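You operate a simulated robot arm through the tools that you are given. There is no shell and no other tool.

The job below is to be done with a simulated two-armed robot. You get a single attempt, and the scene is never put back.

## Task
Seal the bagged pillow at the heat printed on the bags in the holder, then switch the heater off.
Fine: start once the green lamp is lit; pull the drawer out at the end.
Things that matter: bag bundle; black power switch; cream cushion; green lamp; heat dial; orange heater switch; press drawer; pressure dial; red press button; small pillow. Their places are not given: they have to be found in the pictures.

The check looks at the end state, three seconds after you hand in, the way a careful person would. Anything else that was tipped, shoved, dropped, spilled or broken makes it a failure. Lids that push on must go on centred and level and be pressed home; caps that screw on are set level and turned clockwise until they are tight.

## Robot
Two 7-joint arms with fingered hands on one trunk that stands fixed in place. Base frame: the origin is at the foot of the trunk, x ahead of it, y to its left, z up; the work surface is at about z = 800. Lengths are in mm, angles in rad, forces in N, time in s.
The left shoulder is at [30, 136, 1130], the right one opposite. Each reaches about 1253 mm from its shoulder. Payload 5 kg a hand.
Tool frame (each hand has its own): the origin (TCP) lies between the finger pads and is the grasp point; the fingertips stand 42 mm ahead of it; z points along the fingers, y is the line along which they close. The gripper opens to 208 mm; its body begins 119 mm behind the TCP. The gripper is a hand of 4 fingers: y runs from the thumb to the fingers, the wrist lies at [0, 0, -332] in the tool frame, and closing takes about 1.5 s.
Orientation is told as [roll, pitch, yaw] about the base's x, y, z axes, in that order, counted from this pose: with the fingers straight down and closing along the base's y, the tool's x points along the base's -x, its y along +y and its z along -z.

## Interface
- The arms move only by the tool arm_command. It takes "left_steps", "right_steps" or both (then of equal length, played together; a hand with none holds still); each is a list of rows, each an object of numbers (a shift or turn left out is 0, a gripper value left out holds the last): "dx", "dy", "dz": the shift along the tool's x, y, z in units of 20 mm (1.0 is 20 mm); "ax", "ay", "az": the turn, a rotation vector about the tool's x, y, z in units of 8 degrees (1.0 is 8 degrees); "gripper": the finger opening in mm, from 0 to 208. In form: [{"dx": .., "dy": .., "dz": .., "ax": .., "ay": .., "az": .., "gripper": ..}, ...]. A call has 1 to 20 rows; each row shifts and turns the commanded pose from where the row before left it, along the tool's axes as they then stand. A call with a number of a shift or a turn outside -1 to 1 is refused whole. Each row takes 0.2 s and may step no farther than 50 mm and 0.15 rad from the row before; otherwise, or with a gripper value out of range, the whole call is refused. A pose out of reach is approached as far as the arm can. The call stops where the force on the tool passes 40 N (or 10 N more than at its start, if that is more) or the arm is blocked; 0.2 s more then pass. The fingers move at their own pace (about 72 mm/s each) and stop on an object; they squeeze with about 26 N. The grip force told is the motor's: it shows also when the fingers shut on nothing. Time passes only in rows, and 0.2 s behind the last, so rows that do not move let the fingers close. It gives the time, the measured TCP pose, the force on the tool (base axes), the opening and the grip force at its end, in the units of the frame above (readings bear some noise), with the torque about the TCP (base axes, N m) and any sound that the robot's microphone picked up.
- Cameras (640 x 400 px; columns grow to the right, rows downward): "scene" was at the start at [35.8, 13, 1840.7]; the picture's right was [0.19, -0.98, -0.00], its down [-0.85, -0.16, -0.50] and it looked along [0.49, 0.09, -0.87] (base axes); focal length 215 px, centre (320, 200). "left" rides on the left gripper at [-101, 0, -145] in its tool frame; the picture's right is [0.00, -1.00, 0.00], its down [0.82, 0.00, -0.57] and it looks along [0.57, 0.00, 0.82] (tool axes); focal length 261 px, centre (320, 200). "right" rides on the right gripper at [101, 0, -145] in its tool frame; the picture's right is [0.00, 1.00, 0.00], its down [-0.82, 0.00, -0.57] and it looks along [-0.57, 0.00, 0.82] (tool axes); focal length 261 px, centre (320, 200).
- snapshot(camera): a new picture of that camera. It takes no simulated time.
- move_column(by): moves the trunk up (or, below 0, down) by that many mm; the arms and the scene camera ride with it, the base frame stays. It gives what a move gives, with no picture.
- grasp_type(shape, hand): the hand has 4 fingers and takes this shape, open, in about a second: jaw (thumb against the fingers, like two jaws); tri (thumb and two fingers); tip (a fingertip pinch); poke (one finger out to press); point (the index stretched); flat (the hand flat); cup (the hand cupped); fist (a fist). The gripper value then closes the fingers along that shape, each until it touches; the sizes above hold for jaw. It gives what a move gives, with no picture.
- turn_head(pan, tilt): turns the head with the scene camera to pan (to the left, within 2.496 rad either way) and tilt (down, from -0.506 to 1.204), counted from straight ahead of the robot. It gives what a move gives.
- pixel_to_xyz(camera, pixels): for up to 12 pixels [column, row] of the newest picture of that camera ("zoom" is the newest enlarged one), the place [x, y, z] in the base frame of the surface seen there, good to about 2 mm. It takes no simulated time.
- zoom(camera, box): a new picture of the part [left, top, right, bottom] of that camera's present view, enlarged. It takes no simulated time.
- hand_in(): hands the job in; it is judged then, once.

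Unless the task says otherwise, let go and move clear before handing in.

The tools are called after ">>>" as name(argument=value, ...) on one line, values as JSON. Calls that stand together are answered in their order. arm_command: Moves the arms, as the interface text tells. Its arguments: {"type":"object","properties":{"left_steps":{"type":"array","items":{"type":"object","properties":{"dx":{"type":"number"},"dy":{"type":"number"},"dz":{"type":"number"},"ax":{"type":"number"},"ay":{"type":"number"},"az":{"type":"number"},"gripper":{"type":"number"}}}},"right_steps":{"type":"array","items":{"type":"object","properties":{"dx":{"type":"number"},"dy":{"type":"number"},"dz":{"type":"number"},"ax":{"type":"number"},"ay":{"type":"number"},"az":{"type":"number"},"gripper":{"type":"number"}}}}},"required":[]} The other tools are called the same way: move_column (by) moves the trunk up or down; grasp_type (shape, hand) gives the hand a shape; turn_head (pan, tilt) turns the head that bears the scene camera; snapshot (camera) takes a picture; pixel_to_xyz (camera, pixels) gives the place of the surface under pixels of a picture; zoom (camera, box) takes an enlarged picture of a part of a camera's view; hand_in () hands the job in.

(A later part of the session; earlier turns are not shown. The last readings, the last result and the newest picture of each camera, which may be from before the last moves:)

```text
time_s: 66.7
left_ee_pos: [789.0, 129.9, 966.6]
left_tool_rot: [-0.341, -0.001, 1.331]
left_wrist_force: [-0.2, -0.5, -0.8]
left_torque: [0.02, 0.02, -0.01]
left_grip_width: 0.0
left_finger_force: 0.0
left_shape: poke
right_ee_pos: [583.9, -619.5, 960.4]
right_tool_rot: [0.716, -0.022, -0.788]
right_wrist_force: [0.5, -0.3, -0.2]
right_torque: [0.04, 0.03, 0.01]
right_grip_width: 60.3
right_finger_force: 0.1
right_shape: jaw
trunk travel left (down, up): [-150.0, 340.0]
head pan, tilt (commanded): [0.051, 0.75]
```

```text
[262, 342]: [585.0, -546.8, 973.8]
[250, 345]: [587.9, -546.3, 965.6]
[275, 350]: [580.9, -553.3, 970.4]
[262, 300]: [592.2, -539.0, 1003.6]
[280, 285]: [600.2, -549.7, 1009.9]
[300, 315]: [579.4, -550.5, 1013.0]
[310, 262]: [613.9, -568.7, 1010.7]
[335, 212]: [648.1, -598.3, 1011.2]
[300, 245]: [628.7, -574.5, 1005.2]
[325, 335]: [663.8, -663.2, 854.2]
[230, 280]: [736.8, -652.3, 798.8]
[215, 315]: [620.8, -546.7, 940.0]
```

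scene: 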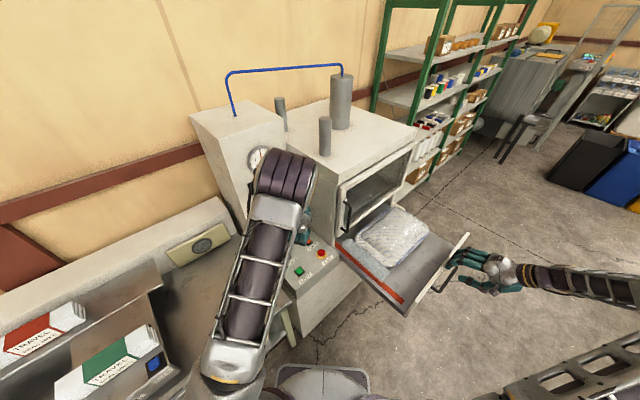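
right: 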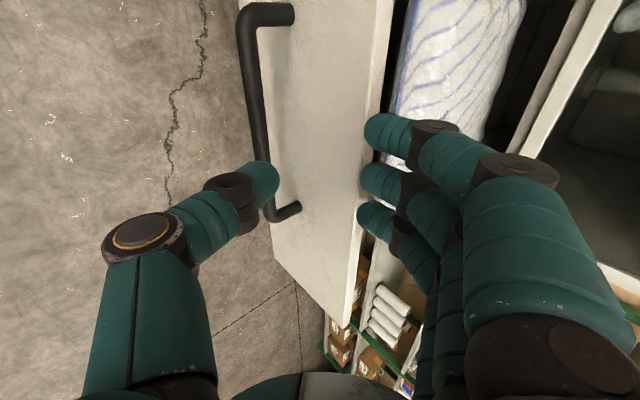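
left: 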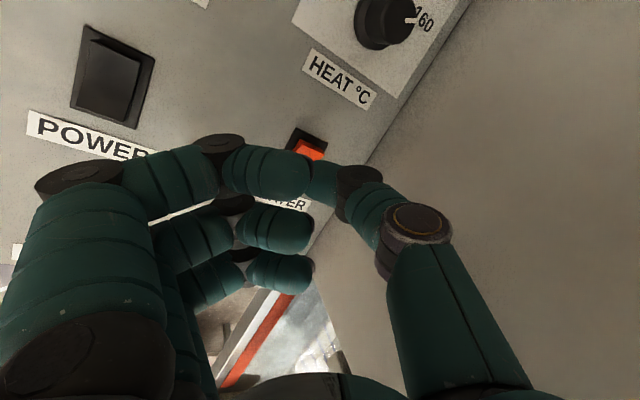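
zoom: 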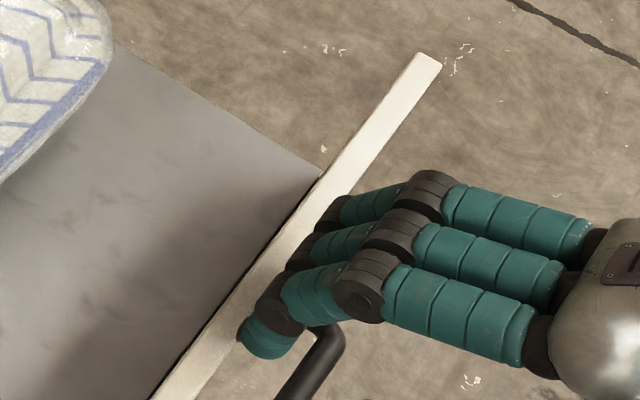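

The finger joints' back sides sit at TCP+62 mm while tips are at +42, so the fingers slant in the gap. I'll lean the hand 10° more to make the fingertips vertical and re-measure.

>>> arm_command(right_steps=[{"ax": -0.65}, {"ax": -0.65}, {"dx": 0.25}, {}])

>>> snapshot(camera="scene")

>>> zoom(camera="scene", box=[435, 225, 475, 275])

>>> snapshot(camera="right")

```text
time_s: 67.7
left_ee_pos: [788.2, 129.5, 967.3]
left_tool_rot: [-0.34, -0.001, 1.33]
left_wrist_force: [-0.1, 0.0, -0.5]
left_torque: [0.04, 0.01, 0.01]
left_grip_width: 0.2
left_finger_force: 0.1
left_shape: poke
right_ee_pos: [581.2, -616.7, 961.4]
right_tool_rot: [0.899, -0.023, -0.789]
right_wrist_force: [-0.2, 0.1, 1.3]
right_torque: [0.03, -0.04, -0.01]
right_grip_width: 60.3
right_finger_force: 0.2
right_shape: jaw
trunk travel left (down, up): [-150.0, 340.0]
head pan, tilt (commanded): [0.051, 0.75]
```

```text
taken
```

scene: 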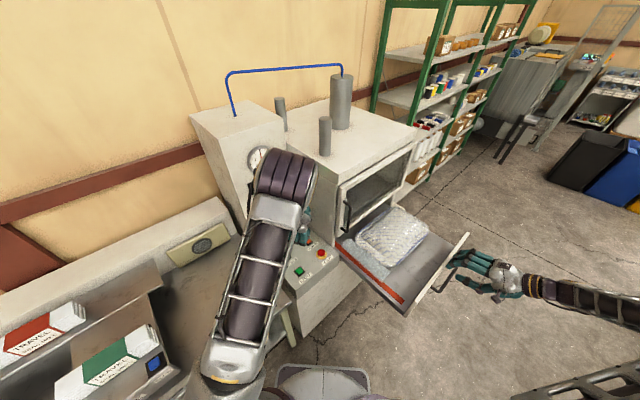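

```text
8.00 times, centred on (455, 250) of scene
```

zoom: 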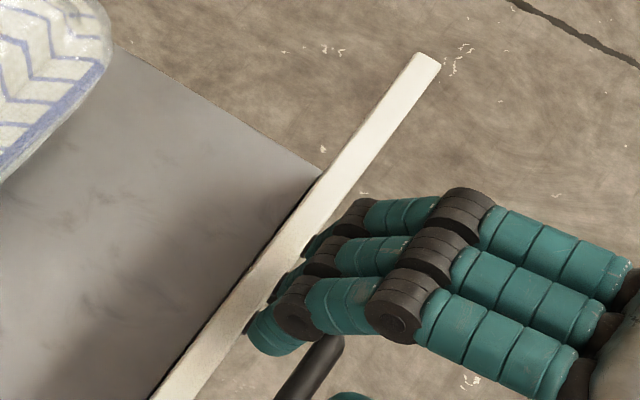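

```text
taken
```

right: 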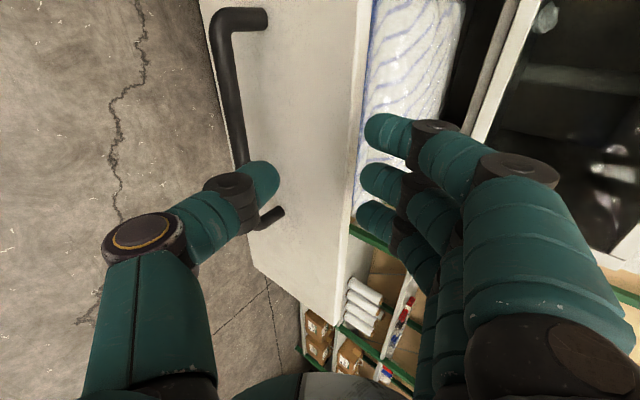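

>>> pixel_to_xyz(camera="zoom", pixels=[[270, 335], [258, 325], [285, 345], [280, 350], [295, 295], [280, 310], [310, 325], [322, 255], [350, 215], [310, 240], [290, 275], [300, 365]])

>>> pixel_to_xyz(camera="right", pixels=[[366, 130], [375, 120], [390, 130], [364, 183], [375, 175], [390, 185], [360, 215], [375, 205], [265, 175], [275, 185], [245, 100], [340, 100]])

```text
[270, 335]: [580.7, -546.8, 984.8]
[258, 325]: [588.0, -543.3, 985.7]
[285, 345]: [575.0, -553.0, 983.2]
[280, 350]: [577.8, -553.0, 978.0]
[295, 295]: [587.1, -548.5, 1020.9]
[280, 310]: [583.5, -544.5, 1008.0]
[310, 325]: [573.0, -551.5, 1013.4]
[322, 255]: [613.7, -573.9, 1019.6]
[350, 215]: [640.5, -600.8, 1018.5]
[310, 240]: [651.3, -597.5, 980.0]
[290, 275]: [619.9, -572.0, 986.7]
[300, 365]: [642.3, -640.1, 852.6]
```

```text
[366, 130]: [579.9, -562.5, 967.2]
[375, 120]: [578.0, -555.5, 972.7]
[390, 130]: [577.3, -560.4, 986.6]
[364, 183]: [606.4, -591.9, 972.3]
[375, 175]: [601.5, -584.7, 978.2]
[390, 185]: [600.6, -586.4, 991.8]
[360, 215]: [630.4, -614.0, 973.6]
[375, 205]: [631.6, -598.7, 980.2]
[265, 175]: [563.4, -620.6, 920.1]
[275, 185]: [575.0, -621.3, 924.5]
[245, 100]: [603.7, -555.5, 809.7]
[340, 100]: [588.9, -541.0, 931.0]
```

At this lean the fingertips span TCP+36…+60 in q. I'll shift 4 mm back to centre them in the 30 mm gap and descend gently.

>>> arm_command(right_steps=[{"dy": -0.38, "dz": 0.165}, {"dy": -0.38, "dz": 0.165}, {"dy": -0.391, "dz": 0.311}, {"dy": -0.391, "dz": 0.311}, {"dy": -0.391, "dz": 0.311}, {"dy": -0.391, "dz": 0.311}])

>>> snapshot(camera="right")

>>> zoom(camera="scene", box=[425, 225, 485, 285])

```text
time_s: 69.1
left_ee_pos: [788.0, 130.6, 967.0]
left_tool_rot: [-0.339, 0.0, 1.331]
left_wrist_force: [0.1, -0.2, 1.5]
left_torque: [0.02, 0.01, 0.02]
left_grip_width: 0.1
left_finger_force: 0.0
left_shape: poke
right_ee_pos: [579.9, -620.3, 904.3]
right_tool_rot: [0.898, -0.025, -0.788]
right_wrist_force: [-0.2, -0.7, -0.6]
right_torque: [0.01, 0.01, 0.01]
right_grip_width: 60.1
right_finger_force: 0.0
right_shape: jaw
trunk travel left (down, up): [-150.0, 340.0]
head pan, tilt (commanded): [0.051, 0.75]
```

```text
taken
```

right: 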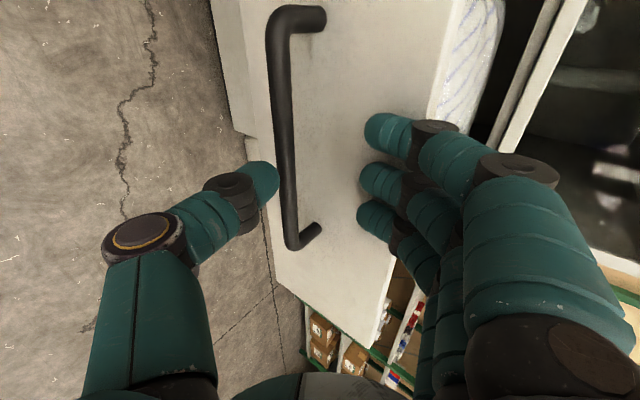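

```text
6.67 times, centred on (455, 255) of scene
```

zoom: 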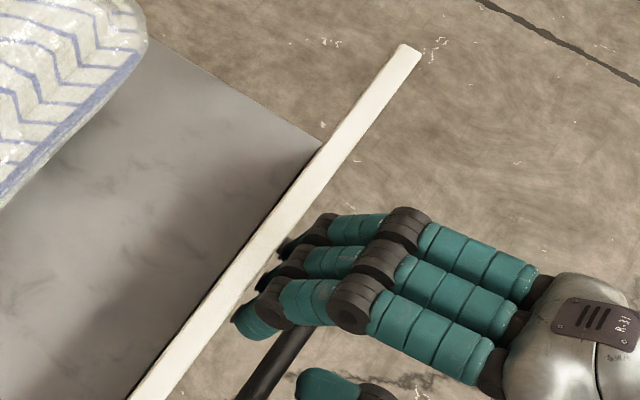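

The fingertips are now in front of the panel face with no contact. I'll continue down so they pass behind the bar.

>>> arm_command(right_steps=[{"dy": -0.391, "dz": 0.311}, {"dy": -0.391, "dz": 0.311}, {"dy": -0.391, "dz": 0.311}, {"dy": -0.391, "dz": 0.311}, {"dy": -0.391, "dz": 0.311}, {"dy": -0.391, "dz": 0.311}])

>>> snapshot(camera="right")

>>> zoom(camera="scene", box=[425, 225, 485, 285])

```text
time_s: 70.5
left_ee_pos: [789.0, 129.9, 965.5]
left_tool_rot: [-0.338, -0.004, 1.329]
left_wrist_force: [-0.3, 0.0, 0.4]
left_torque: [0.04, -0.01, 0.0]
left_grip_width: 0.0
left_finger_force: 0.1
left_shape: poke
right_ee_pos: [581.3, -623.2, 844.9]
right_tool_rot: [0.898, -0.023, -0.787]
right_wrist_force: [0.2, -0.3, -1.0]
right_torque: [0.0, -0.02, 0.04]
right_grip_width: 60.3
right_finger_force: 0.0
right_shape: jaw
trunk travel left (down, up): [-150.0, 340.0]
head pan, tilt (commanded): [0.051, 0.75]
```

```text
taken
```

right: 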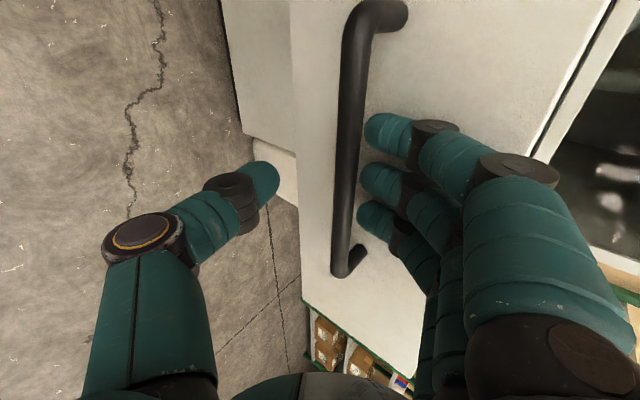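

```text
6.67 times, centred on (455, 255) of scene
```

zoom: 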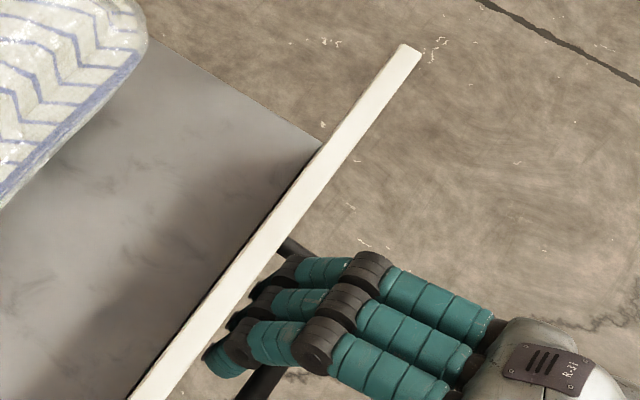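

The fingers are in the gap beside the bar. I'll go 12 mm deeper and then close the grip on the bar.

>>> arm_command(right_steps=[{"dy": -0.235, "dz": 0.187}, {"dy": -0.235, "dz": 0.187}, {"gripper": 30}, {}, {}, {}])

>>> snapshot(camera="right")

>>> zoom(camera="scene", box=[425, 225, 485, 285])

```text
time_s: 71.9
left_ee_pos: [788.5, 129.8, 967.4]
left_tool_rot: [-0.34, 0.0, 1.333]
left_wrist_force: [0.4, 0.3, -0.3]
left_torque: [0.02, 0.01, 0.03]
left_grip_width: 0.0
left_finger_force: 0.1
left_shape: poke
right_ee_pos: [581.7, -621.4, 834.5]
right_tool_rot: [0.898, -0.023, -0.787]
right_wrist_force: [1.6, 3.0, 2.8]
right_torque: [0.0, -0.03, -0.01]
right_grip_width: 31.0
right_finger_force: 0.1
right_shape: jaw
trunk travel left (down, up): [-150.0, 340.0]
head pan, tilt (commanded): [0.051, 0.75]
```

```text
taken
```

right: 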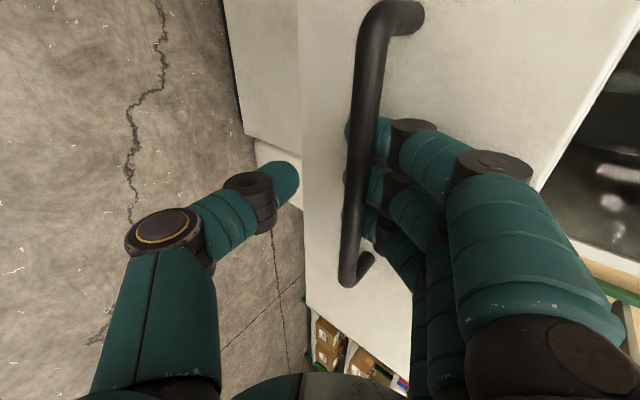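

```text
6.67 times, centred on (455, 255) of scene
```

zoom: 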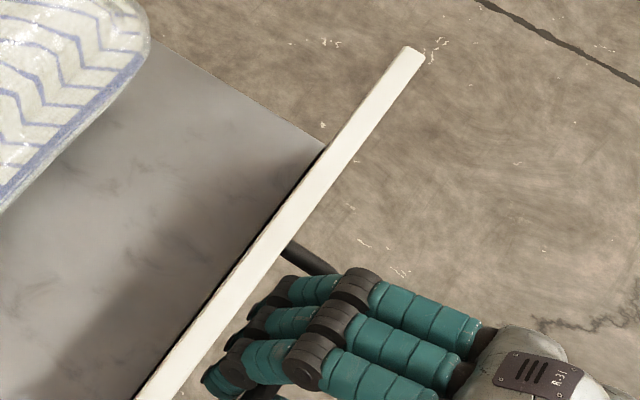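

The fingers hook behind and under the bar. Next I'll move the left hand above START so the display becomes visible, and check the temperature and READY lamp.

>>> arm_command(left_steps=[{"dx": 0.165, "dy": 0.874, "dz": -0.273}, {"dx": 0.165, "dy": 0.874, "dz": -0.273}, {"dx": 0.165, "dy": 0.874, "dz": -0.273}, {"dx": 0.165, "dy": 0.874, "dz": -0.273}, {"dx": 0.165, "dy": 0.874, "dz": -0.273}, {"dx": 0.165, "dy": 0.874, "dz": -0.273}, {"dx": 0.165, "dy": 0.874, "dz": -0.273}, {"dx": 0.165, "dy": 0.874, "dz": -0.273}, {"dx": 0.165, "dy": 0.874, "dz": -0.273}, {"dx": 0.165, "dy": 0.874, "dz": -0.273}])

>>> snapshot(camera="scene")

>>> zoom(camera="scene", box=[200, 110, 360, 300])

>>> snapshot(camera="left")

```text
time_s: 74.1
left_ee_pos: [602.1, 143.3, 961.4]
left_tool_rot: [-0.341, 0.0, 1.332]
left_wrist_force: [-0.8, -0.4, -0.5]
left_torque: [0.0, -0.03, 0.03]
left_grip_width: 0.1
left_finger_force: 0.1
left_shape: poke
right_ee_pos: [581.6, -622.5, 833.5]
right_tool_rot: [0.898, -0.022, -0.787]
right_wrist_force: [1.3, 0.9, 0.8]
right_torque: [0.01, 0.0, 0.0]
right_grip_width: 30.5
right_finger_force: 0.0
right_shape: jaw
trunk travel left (down, up): [-150.0, 340.0]
head pan, tilt (commanded): [0.051, 0.75]
```

```text
taken
```

scene: 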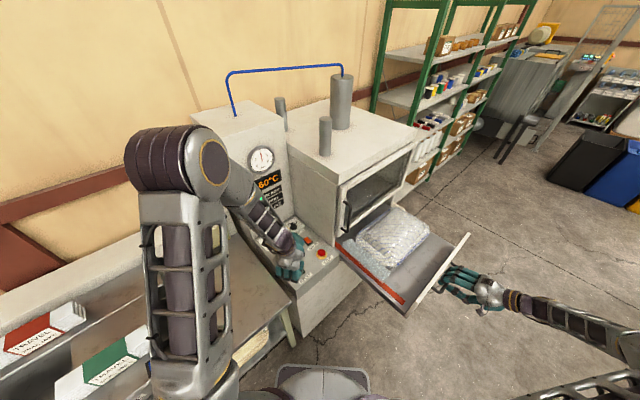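

```text
2.11 times, centred on (280, 205) of scene
```

zoom: 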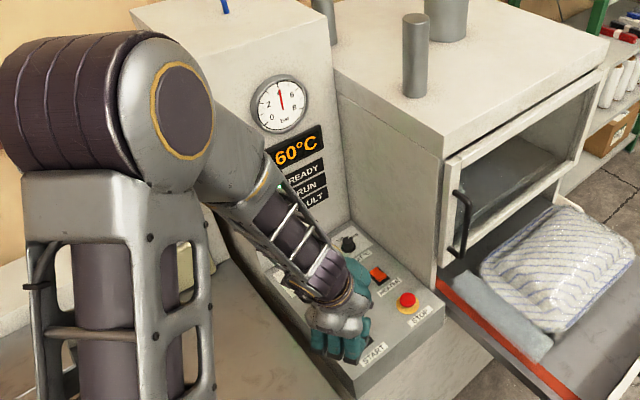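

```text
taken
```

left: 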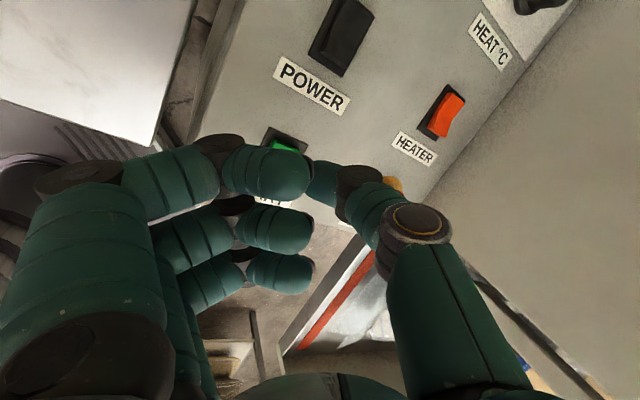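

The display reads "…60°C" and there is a bright green spot at the READY lamp's edge. I'll zoom in to confirm.

>>> zoom(camera="scene", box=[240, 160, 300, 215])

>>> zoom(camera="left", box=[230, 100, 420, 220])

```text
7.27 times, centred on (270, 188) of scene
```

zoom: 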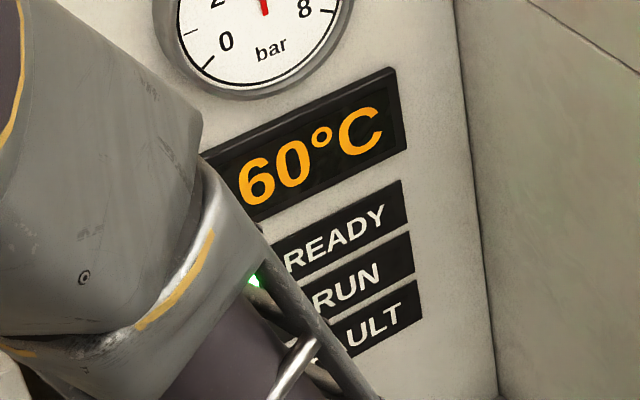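

```text
3.33 times, centred on (325, 160) of left
```

zoom: 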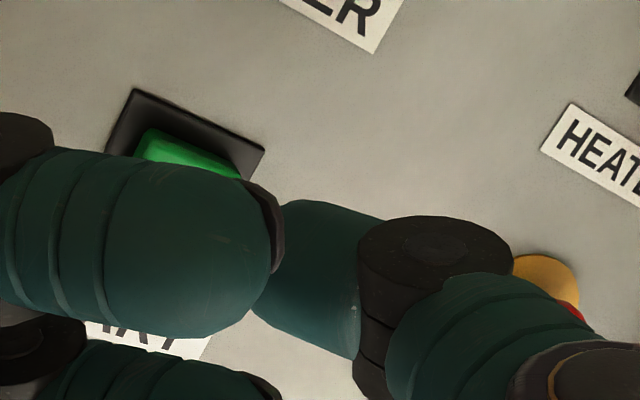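

The READY lamp shows bright green and the display reads …60 °C. Now I'll push the drawer in along the machine's depth axis, first 200 mm.

>>> arm_command(right_steps=[{"dy": 0.311, "dz": 0.391}, {"dy": 0.467, "dz": 0.587}, {"dy": 0.56, "dz": 0.704}, {"dy": 0.56, "dz": 0.704}, {"dy": 0.56, "dz": 0.704}, {"dy": 0.56, "dz": 0.704}, {"dy": 0.56, "dz": 0.704}, {"dy": 0.56, "dz": 0.704}, {"dy": 0.56, "dz": 0.704}, {"dy": 0.56, "dz": 0.704}, {"dy": 0.56, "dz": 0.704}])

>>> snapshot(camera="scene")

>>> snapshot(camera="right")

```text
time_s: 76.5
left_ee_pos: [603.5, 144.1, 960.4]
left_tool_rot: [-0.339, 0.0, 1.33]
left_wrist_force: [0.5, 0.4, 0.1]
left_torque: [-0.05, 0.01, -0.04]
left_grip_width: 0.2
left_finger_force: 0.0
left_shape: poke
right_ee_pos: [713.1, -489.0, 834.9]
right_tool_rot: [0.899, -0.022, -0.789]
right_wrist_force: [0.0, -0.2, -1.0]
right_torque: [0.05, -0.02, -0.01]
right_grip_width: 29.9
right_finger_force: 0.0
right_shape: jaw
trunk travel left (down, up): [-150.0, 340.0]
head pan, tilt (commanded): [0.051, 0.75]
```

```text
taken
```

scene: 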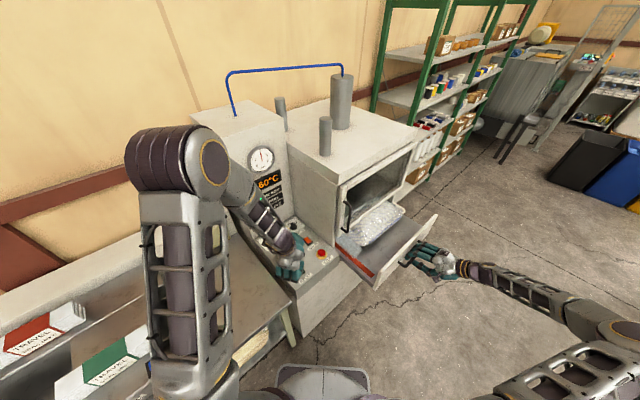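

```text
taken
```

right: 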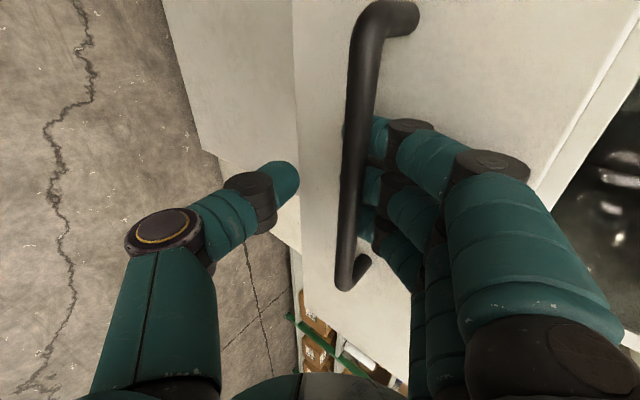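

The drawer glides with the hand without resistance. I'll continue pushing another ~200 mm.

>>> arm_command(right_steps=[{"dy": 0.56, "dz": 0.704}, {"dy": 0.56, "dz": 0.704}, {"dy": 0.56, "dz": 0.704}, {"dy": 0.56, "dz": 0.704}, {"dy": 0.56, "dz": 0.704}, {"dy": 0.56, "dz": 0.704}, {"dy": 0.56, "dz": 0.704}, {"dy": 0.56, "dz": 0.704}, {"dy": 0.56, "dz": 0.704}, {"dy": 0.467, "dz": 0.587}, {"dy": 0.311, "dz": 0.391}])

>>> snapshot(camera="scene")

>>> zoom(camera="scene", box=[310, 150, 470, 290])

```text
time_s: 78.9
left_ee_pos: [603.7, 142.9, 960.3]
left_tool_rot: [-0.342, 0.001, 1.332]
left_wrist_force: [-0.1, 0.1, -0.5]
left_torque: [0.01, -0.03, 0.03]
left_grip_width: 0.0
left_finger_force: 0.2
left_shape: poke
right_ee_pos: [846.9, -358.5, 832.5]
right_tool_rot: [0.898, -0.021, -0.786]
right_wrist_force: [-0.6, -0.3, 0.0]
right_torque: [0.0, 0.01, 0.0]
right_grip_width: 30.0
right_finger_force: 0.0
right_shape: jaw
trunk travel left (down, up): [-150.0, 340.0]
head pan, tilt (commanded): [0.051, 0.75]
```

```text
taken
```

scene: 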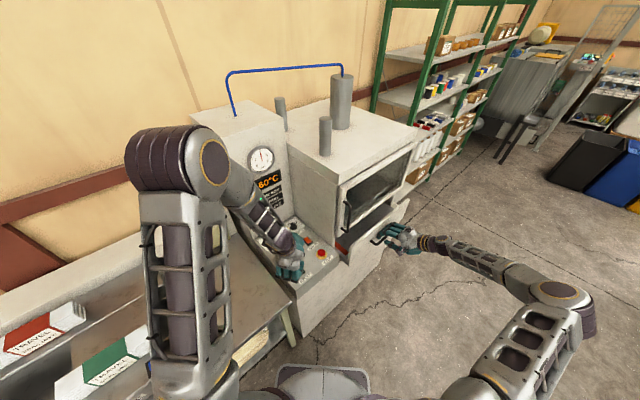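

```text
2.86 times, centred on (390, 220) of scene
```

zoom: 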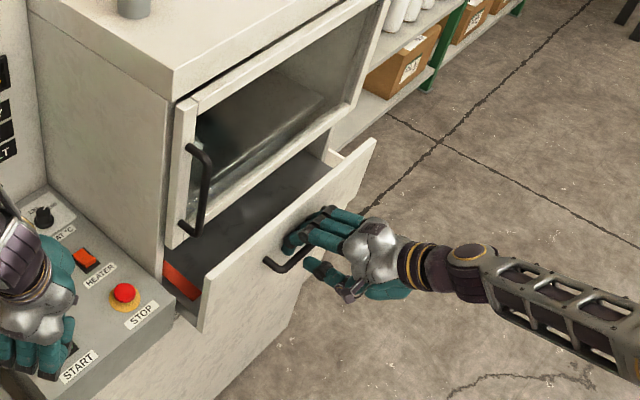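

About 100 mm remain. I'll push on in smaller steps until the drawer closes.

>>> arm_command(right_steps=[{"dy": 0.311, "dz": 0.391}, {"dy": 0.311, "dz": 0.391}, {"dy": 0.311, "dz": 0.391}, {"dy": 0.311, "dz": 0.391}, {"dy": 0.311, "dz": 0.391}, {"dy": 0.311, "dz": 0.391}, {"dy": 0.311, "dz": 0.391}, {"dy": 0.311, "dz": 0.391}])

>>> snapshot(camera="scene")

>>> zoom(camera="scene", box=[310, 150, 470, 290])

>>> snapshot(camera="right")

```text
time_s: 80.8
left_ee_pos: [601.9, 143.5, 960.3]
left_tool_rot: [-0.343, -0.001, 1.331]
left_wrist_force: [0.6, 0.7, -0.3]
left_torque: [-0.04, 0.06, 0.0]
left_grip_width: 0.2
left_finger_force: 0.0
left_shape: poke
right_ee_pos: [897.6, -313.0, 830.8]
right_tool_rot: [0.891, -0.026, -0.792]
right_wrist_force: [-31.0, -21.6, 9.8]
right_torque: [1.11, -1.41, 0.43]
right_grip_width: 28.9
right_finger_force: 0.0
right_shape: jaw
trunk travel left (down, up): [-150.0, 340.0]
head pan, tilt (commanded): [0.051, 0.75]
stopped in row 8 (right hand): the force on the tool passed its limit at 44 N (the readings are from after the stop); the commanded pose is now the measured one
```

```text
taken
```

scene: 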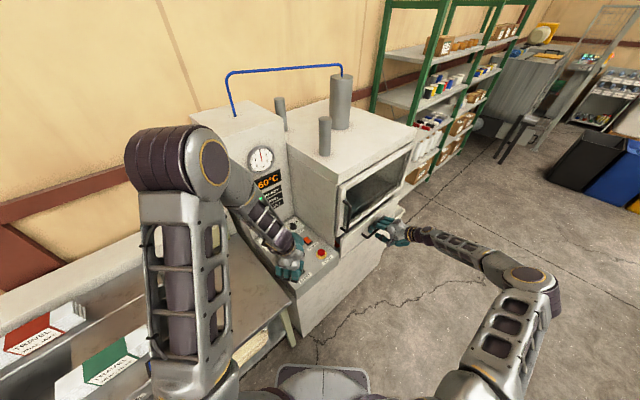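

```text
2.86 times, centred on (390, 220) of scene
```

zoom: 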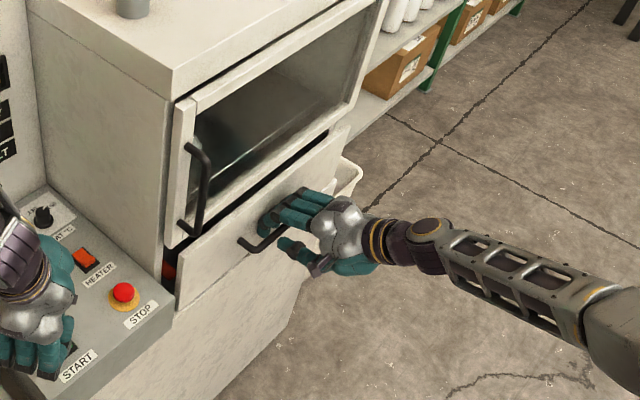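

```text
taken
```

right: 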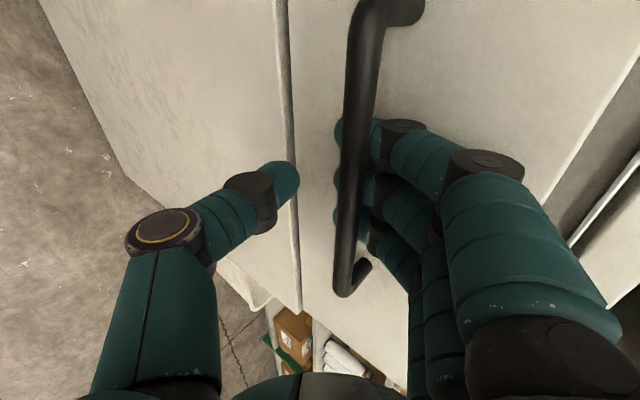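

Pushing stopped at 44 N. I'll measure whether the drawer panel is home or if the thumb is hitting the cabinet below.

>>> zoom(camera="scene", box=[330, 210, 420, 280])

>>> pixel_to_xyz(camera="zoom", pixels=[[120, 200], [60, 230], [110, 250], [70, 180], [200, 150], [250, 110], [230, 185], [270, 160], [60, 215], [160, 165], [130, 180], [300, 215]])

>>> pixel_to_xyz(camera="right", pixels=[[285, 175], [275, 165], [292, 200], [275, 120], [310, 120], [300, 250], [390, 60], [360, 100], [350, 200], [240, 150], [320, 200], [285, 60]])

```text
5.71 times, centred on (375, 245) of scene
```

zoom: 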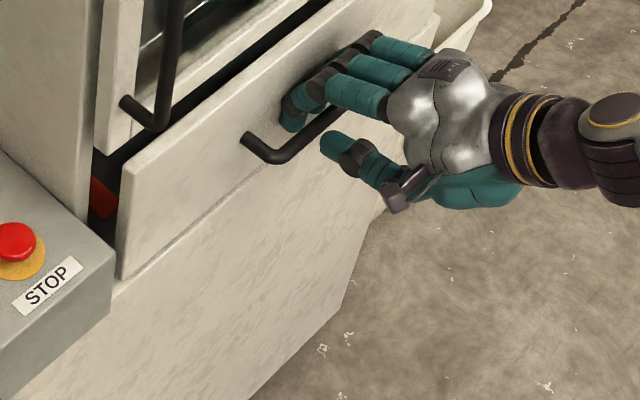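

```text
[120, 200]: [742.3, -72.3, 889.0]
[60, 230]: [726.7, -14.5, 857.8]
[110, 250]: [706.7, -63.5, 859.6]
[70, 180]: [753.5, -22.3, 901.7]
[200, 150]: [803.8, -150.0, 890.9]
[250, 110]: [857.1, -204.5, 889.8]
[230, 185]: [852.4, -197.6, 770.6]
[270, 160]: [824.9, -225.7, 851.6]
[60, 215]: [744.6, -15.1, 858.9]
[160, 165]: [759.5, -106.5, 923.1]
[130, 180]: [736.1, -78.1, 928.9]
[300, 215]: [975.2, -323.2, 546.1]
```

```text
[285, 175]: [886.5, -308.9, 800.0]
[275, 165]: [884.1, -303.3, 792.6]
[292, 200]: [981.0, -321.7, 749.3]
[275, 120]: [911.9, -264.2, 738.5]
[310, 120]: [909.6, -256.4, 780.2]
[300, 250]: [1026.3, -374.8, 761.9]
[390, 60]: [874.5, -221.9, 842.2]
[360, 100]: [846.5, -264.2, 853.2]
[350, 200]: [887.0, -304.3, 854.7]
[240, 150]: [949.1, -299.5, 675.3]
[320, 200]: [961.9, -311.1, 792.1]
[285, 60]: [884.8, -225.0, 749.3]
```

The drawer panel is flush with the cabinet face (q≈462), so it is closed. I'll pan the head right to get a slightly different angle on the READY lamp past the left forearm.

>>> turn_head(pan=-0.5, tilt=0.6)

>>> snapshot(camera="scene")

```text
time_s: 81.7
left_ee_pos: [600.9, 141.8, 961.8]
left_tool_rot: [-0.342, -0.002, 1.331]
left_wrist_force: [0.8, -0.7, -0.1]
left_torque: [0.01, 0.0, 0.0]
left_grip_width: 0.0
left_finger_force: 0.1
left_shape: poke
right_ee_pos: [898.4, -310.9, 831.4]
right_tool_rot: [0.896, -0.024, -0.792]
right_wrist_force: [-24.8, -29.6, 5.0]
right_torque: [1.2, -1.03, -0.07]
right_grip_width: 28.1
right_finger_force: 0.0
right_shape: jaw
trunk travel left (down, up): [-150.0, 340.0]
head pan, tilt (commanded): [-0.499, 0.6]
```

```text
taken
```

scene: 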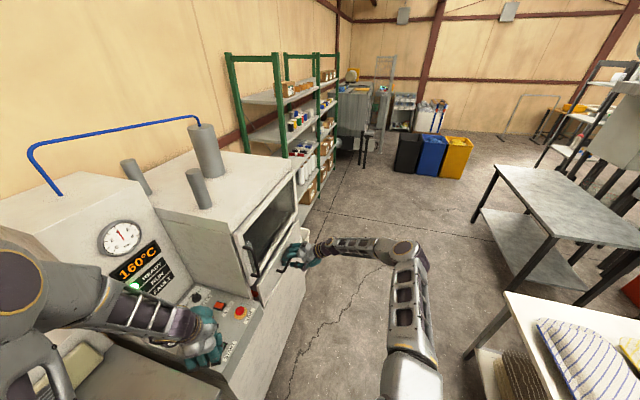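

>>> zoom(camera="scene", box=[90, 210, 190, 310])

>>> zoom(camera="scene", box=[150, 270, 270, 370])

```text
4.00 times, centred on (140, 260) of scene
```

zoom: 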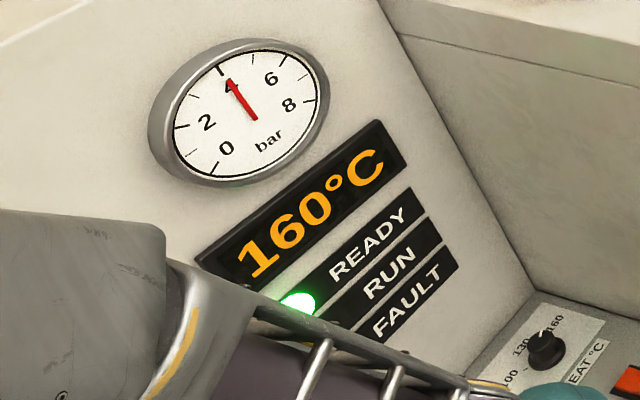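

```text
4.00 times, centred on (210, 320) of scene
```

zoom: 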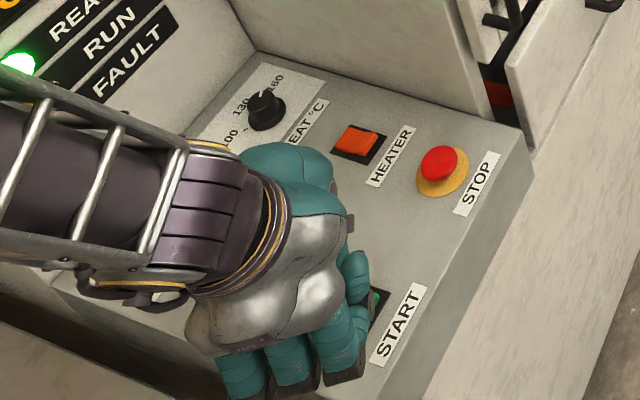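

The display reads 160 °C and READY is brightly lit. I'll ease the right hand's push by 4 mm and lower the left thumb toward START.

>>> arm_command(left_steps=[{"dy": 0.334, "dz": 0.943}, {"dy": 0.334, "dz": 0.943}, {}], right_steps=[{"dy": -0.062, "dz": -0.078}, {"dy": -0.062, "dz": -0.078}, {}])

>>> zoom(camera="scene", box=[150, 270, 270, 370])

>>> snapshot(camera="left")

```text
time_s: 82.5
left_ee_pos: [603.6, 143.2, 921.0]
left_tool_rot: [-0.34, -0.004, 1.331]
left_wrist_force: [-0.7, 0.2, 0.2]
left_torque: [0.01, 0.01, 0.02]
left_grip_width: 0.1
left_finger_force: 0.0
left_shape: poke
right_ee_pos: [895.8, -309.7, 831.4]
right_tool_rot: [0.897, -0.023, -0.787]
right_wrist_force: [-10.4, -16.6, -1.6]
right_torque: [0.49, -0.31, -0.22]
right_grip_width: 28.1
right_finger_force: 0.0
right_shape: jaw
trunk travel left (down, up): [-150.0, 340.0]
head pan, tilt (commanded): [-0.499, 0.6]
```

```text
4.00 times, centred on (210, 320) of scene
```

zoom: 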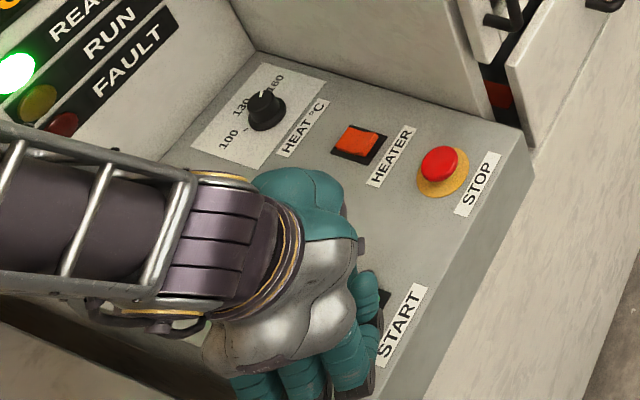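

```text
taken
```

left: 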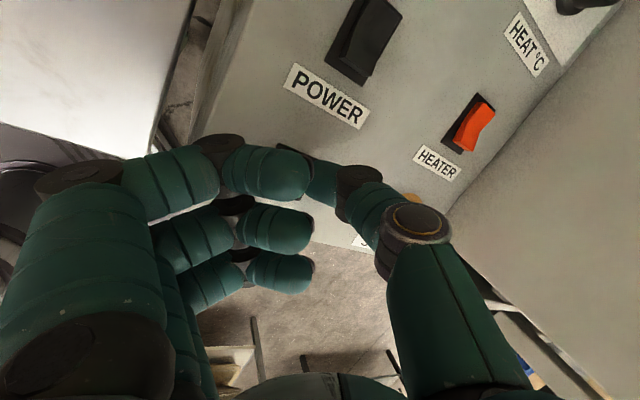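

The thumb tip should be centred over START, about 5–10 mm above it. I'll press in 3 mm steps.

>>> arm_command(left_steps=[{"dy": 0.05, "dz": 0.1415}, {"dy": 0.05, "dz": 0.1415}, {"dy": 0.05, "dz": 0.1415}, {}])

>>> zoom(camera="scene", box=[90, 210, 270, 370])

```text
time_s: 83.5
left_ee_pos: [603.4, 143.5, 912.0]
left_tool_rot: [-0.341, 0.0, 1.332]
left_wrist_force: [-0.7, 0.6, 2.6]
left_torque: [0.0, 0.02, 0.0]
left_grip_width: 0.0
left_finger_force: 0.1
left_shape: poke
right_ee_pos: [894.5, -311.1, 832.2]
right_tool_rot: [0.894, -0.022, -0.789]
right_wrist_force: [-9.1, -7.6, -4.0]
right_torque: [0.15, -0.27, 0.09]
right_grip_width: 28.7
right_finger_force: 0.2
right_shape: jaw
trunk travel left (down, up): [-150.0, 340.0]
head pan, tilt (commanded): [-0.499, 0.6]
heard: click
```

```text
2.50 times, centred on (180, 290) of scene
```

zoom: 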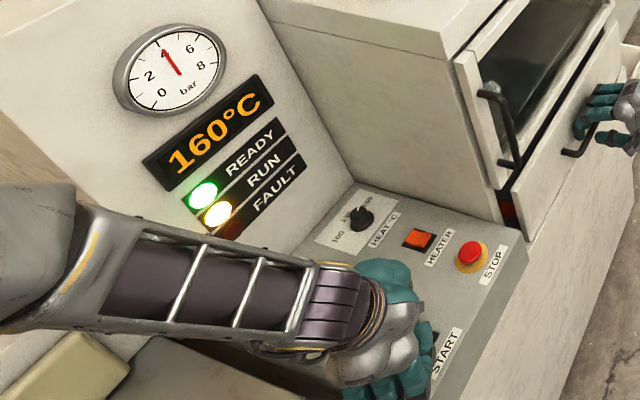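

A click was heard and the RUN lamp is lit, with READY still on. I'll lift the left thumb off START and wait for the cycle to finish.

>>> arm_command(left_steps=[{"dy": -0.334, "dz": -0.943}, {"dy": -0.334, "dz": -0.943}, {}, {}, {}, {}, {}, {}])

>>> zoom(camera="scene", box=[90, 210, 270, 370])

```text
time_s: 85.3
left_ee_pos: [603.1, 142.4, 952.6]
left_tool_rot: [-0.341, -0.002, 1.332]
left_wrist_force: [-0.4, -0.3, -1.1]
left_torque: [0.03, 0.0, -0.02]
left_grip_width: 0.0
left_finger_force: 0.0
left_shape: poke
right_ee_pos: [895.2, -311.5, 831.6]
right_tool_rot: [0.895, -0.024, -0.789]
right_wrist_force: [-13.3, -8.6, 2.6]
right_torque: [0.28, -0.45, 0.21]
right_grip_width: 29.0
right_finger_force: 0.0
right_shape: jaw
trunk travel left (down, up): [-150.0, 340.0]
head pan, tilt (commanded): [-0.499, 0.6]
```

```text
2.50 times, centred on (180, 290) of scene
```

zoom: 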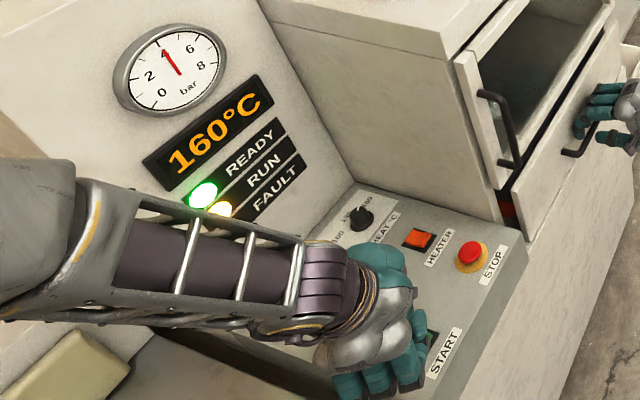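

RUN is still lit. While it runs I'll move the left thumb (high) over to the front end of the heater rocker, without pressing.

>>> arm_command(left_steps=[{"dx": -0.023, "dy": -0.898, "dz": 0.307}, {"dx": -0.023, "dy": -0.898, "dz": 0.307}, {"dx": -0.023, "dy": -0.898, "dz": 0.307}, {"dx": -0.023, "dy": -0.898, "dz": 0.307}, {"dx": -0.023, "dy": -0.898, "dz": 0.307}, {"dx": -0.023, "dy": -0.898, "dz": 0.307}, {"dx": -0.023, "dy": -0.898, "dz": 0.307}, {"dx": -0.023, "dy": -0.898, "dz": 0.307}, {"dx": -0.023, "dy": -0.898, "dz": 0.307}, {}])

>>> snapshot(camera="scene")

>>> zoom(camera="scene", box=[90, 210, 270, 370])

>>> snapshot(camera="left")

```text
time_s: 87.5
left_ee_pos: [771.4, 108.4, 952.8]
left_tool_rot: [-0.341, -0.003, 1.334]
left_wrist_force: [-0.1, -0.4, 1.2]
left_torque: [-0.01, 0.03, -0.02]
left_grip_width: 0.2
left_finger_force: 0.0
left_shape: poke
right_ee_pos: [894.7, -311.6, 832.2]
right_tool_rot: [0.892, -0.024, -0.79]
right_wrist_force: [-8.0, -12.5, 1.5]
right_torque: [0.33, -0.18, -0.14]
right_grip_width: 28.9
right_finger_force: 0.0
right_shape: jaw
trunk travel left (down, up): [-150.0, 340.0]
head pan, tilt (commanded): [-0.499, 0.6]
```

```text
taken
```

scene: 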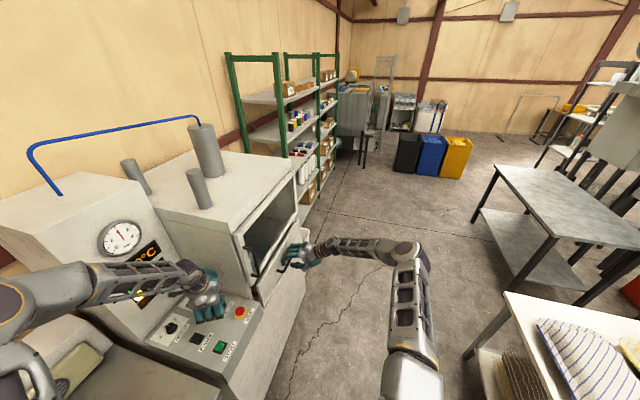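

```text
2.50 times, centred on (180, 290) of scene
```

zoom: 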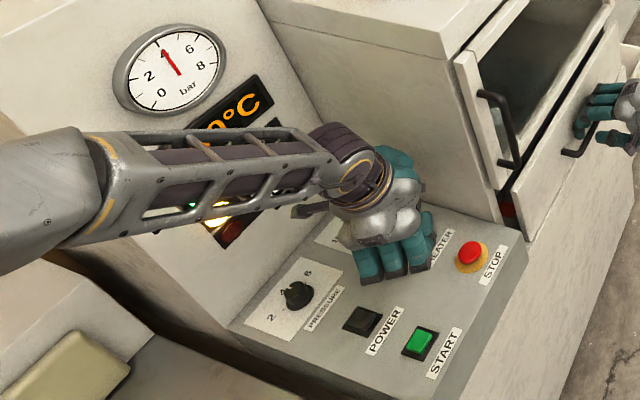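

```text
taken
```

left: 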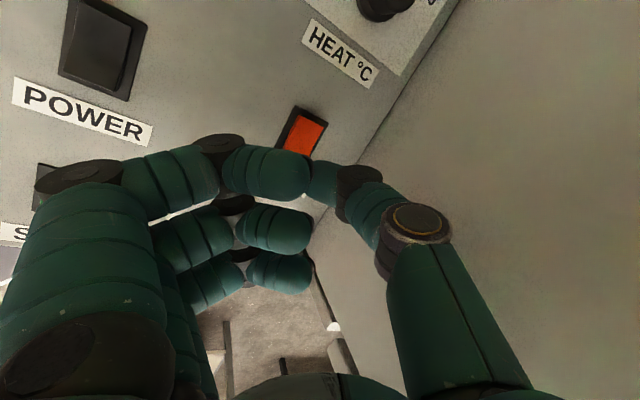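

RUN still glows through the forearm lattice (215,215). I'll wait another few seconds.

>>> arm_command(left_steps=[{}, {}, {}, {}, {}, {}, {}, {}, {}, {}, {}, {}, {}, {}, {}])

>>> zoom(camera="scene", box=[110, 240, 200, 310])

>>> zoom(camera="scene", box=[220, 200, 320, 300])

```text
time_s: 90.7
left_ee_pos: [769.9, 108.9, 953.7]
left_tool_rot: [-0.34, 0.0, 1.333]
left_wrist_force: [-0.6, -0.2, -0.3]
left_torque: [0.0, 0.01, 0.01]
left_grip_width: 0.0
left_finger_force: 0.0
left_shape: poke
right_ee_pos: [895.7, -311.0, 832.9]
right_tool_rot: [0.894, -0.024, -0.79]
right_wrist_force: [-8.6, -15.2, 1.4]
right_torque: [0.42, -0.22, -0.22]
right_grip_width: 29.4
right_finger_force: 0.0
right_shape: jaw
trunk travel left (down, up): [-150.0, 340.0]
head pan, tilt (commanded): [-0.499, 0.6]
```

```text
5.71 times, centred on (155, 275) of scene
```

zoom: 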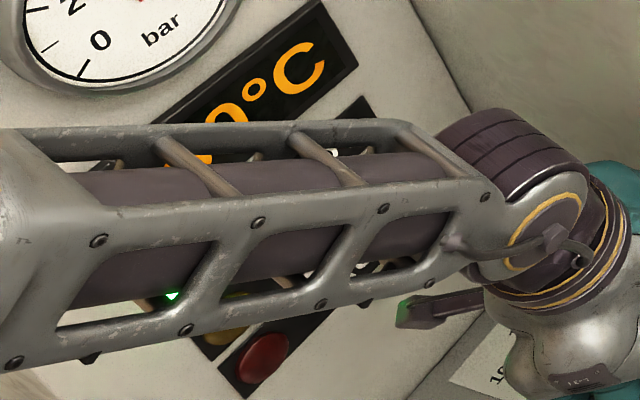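

```text
4.00 times, centred on (270, 250) of scene
```

zoom: 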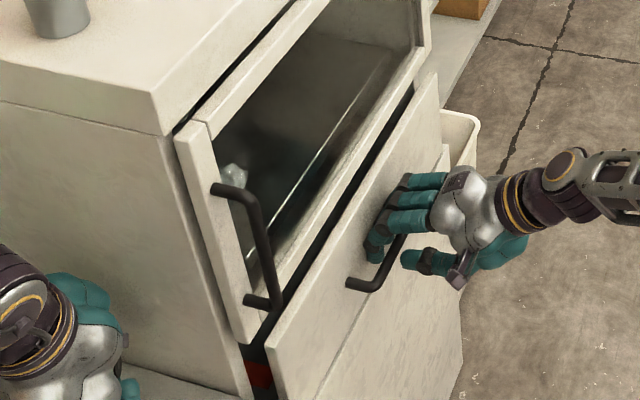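

RUN has gone dark while READY stays lit and FAULT is off, so the seal cycle is finished. I'll lower the thumb over the front end of the heater rocker.

>>> arm_command(left_steps=[{"dx": 0.095, "dy": 0.2225, "dz": 0.85}, {"dx": 0.095, "dy": 0.2225, "dz": 0.85}, {}])

>>> snapshot(camera="left")

>>> zoom(camera="scene", box=[170, 270, 270, 360])

```text
time_s: 91.5
left_ee_pos: [770.9, 104.3, 920.0]
left_tool_rot: [-0.342, -0.002, 1.332]
left_wrist_force: [-0.1, -0.1, 0.6]
left_torque: [0.04, 0.01, -0.03]
left_grip_width: 0.1
left_finger_force: 0.1
left_shape: poke
right_ee_pos: [894.9, -311.0, 833.0]
right_tool_rot: [0.893, -0.025, -0.79]
right_wrist_force: [-12.1, -13.3, 2.0]
right_torque: [0.46, -0.36, -0.01]
right_grip_width: 29.2
right_finger_force: 0.1
right_shape: jaw
trunk travel left (down, up): [-150.0, 340.0]
head pan, tilt (commanded): [-0.499, 0.6]
```

```text
taken
```

left: 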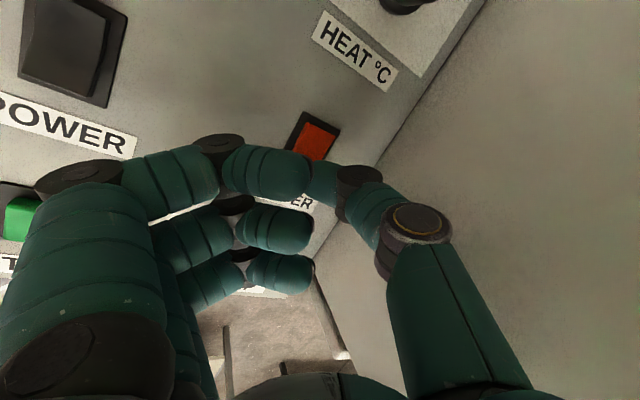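

```text
4.44 times, centred on (220, 315) of scene
```

zoom: 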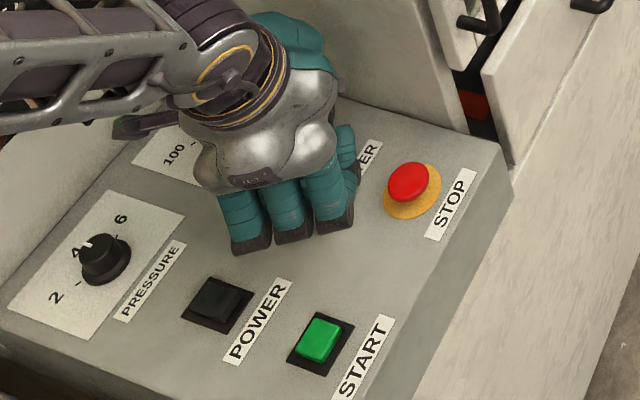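

Now pressing down in 3 mm steps on the rocker's front end.

>>> arm_command(left_steps=[{"dy": 0.05, "dz": 0.1415}, {"dy": 0.05, "dz": 0.1415}, {"dy": 0.05, "dz": 0.1415}, {"dy": 0.05, "dz": 0.1415}])

>>> snapshot(camera="left")

>>> zoom(camera="left", box=[260, 90, 360, 180])

```text
time_s: 92.5
left_ee_pos: [773.2, 102.1, 910.6]
left_tool_rot: [-0.345, -0.002, 1.331]
left_wrist_force: [-0.8, 6.6, 30.3]
left_torque: [-0.07, -0.11, 0.0]
left_grip_width: 0.1
left_finger_force: 0.0
left_shape: poke
right_ee_pos: [895.6, -309.9, 833.4]
right_tool_rot: [0.896, -0.024, -0.79]
right_wrist_force: [-7.9, -10.6, -3.2]
right_torque: [0.16, -0.11, -0.1]
right_grip_width: 28.9
right_finger_force: 0.1
right_shape: jaw
trunk travel left (down, up): [-150.0, 340.0]
head pan, tilt (commanded): [-0.499, 0.6]
```

```text
taken
```

left: 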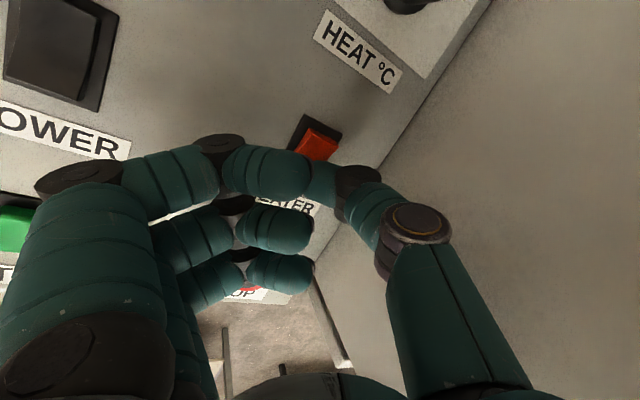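

```text
4.44 times, centred on (310, 135) of left
```

zoom: 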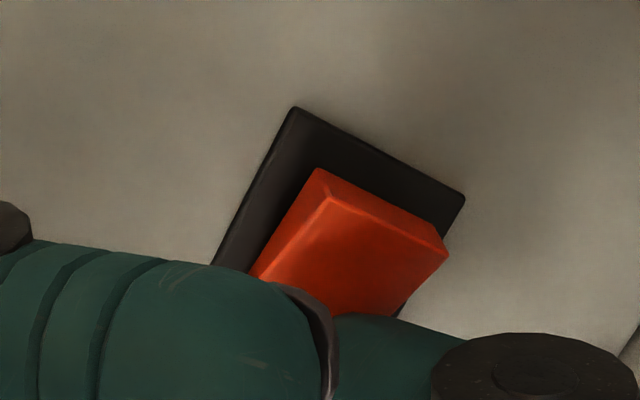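

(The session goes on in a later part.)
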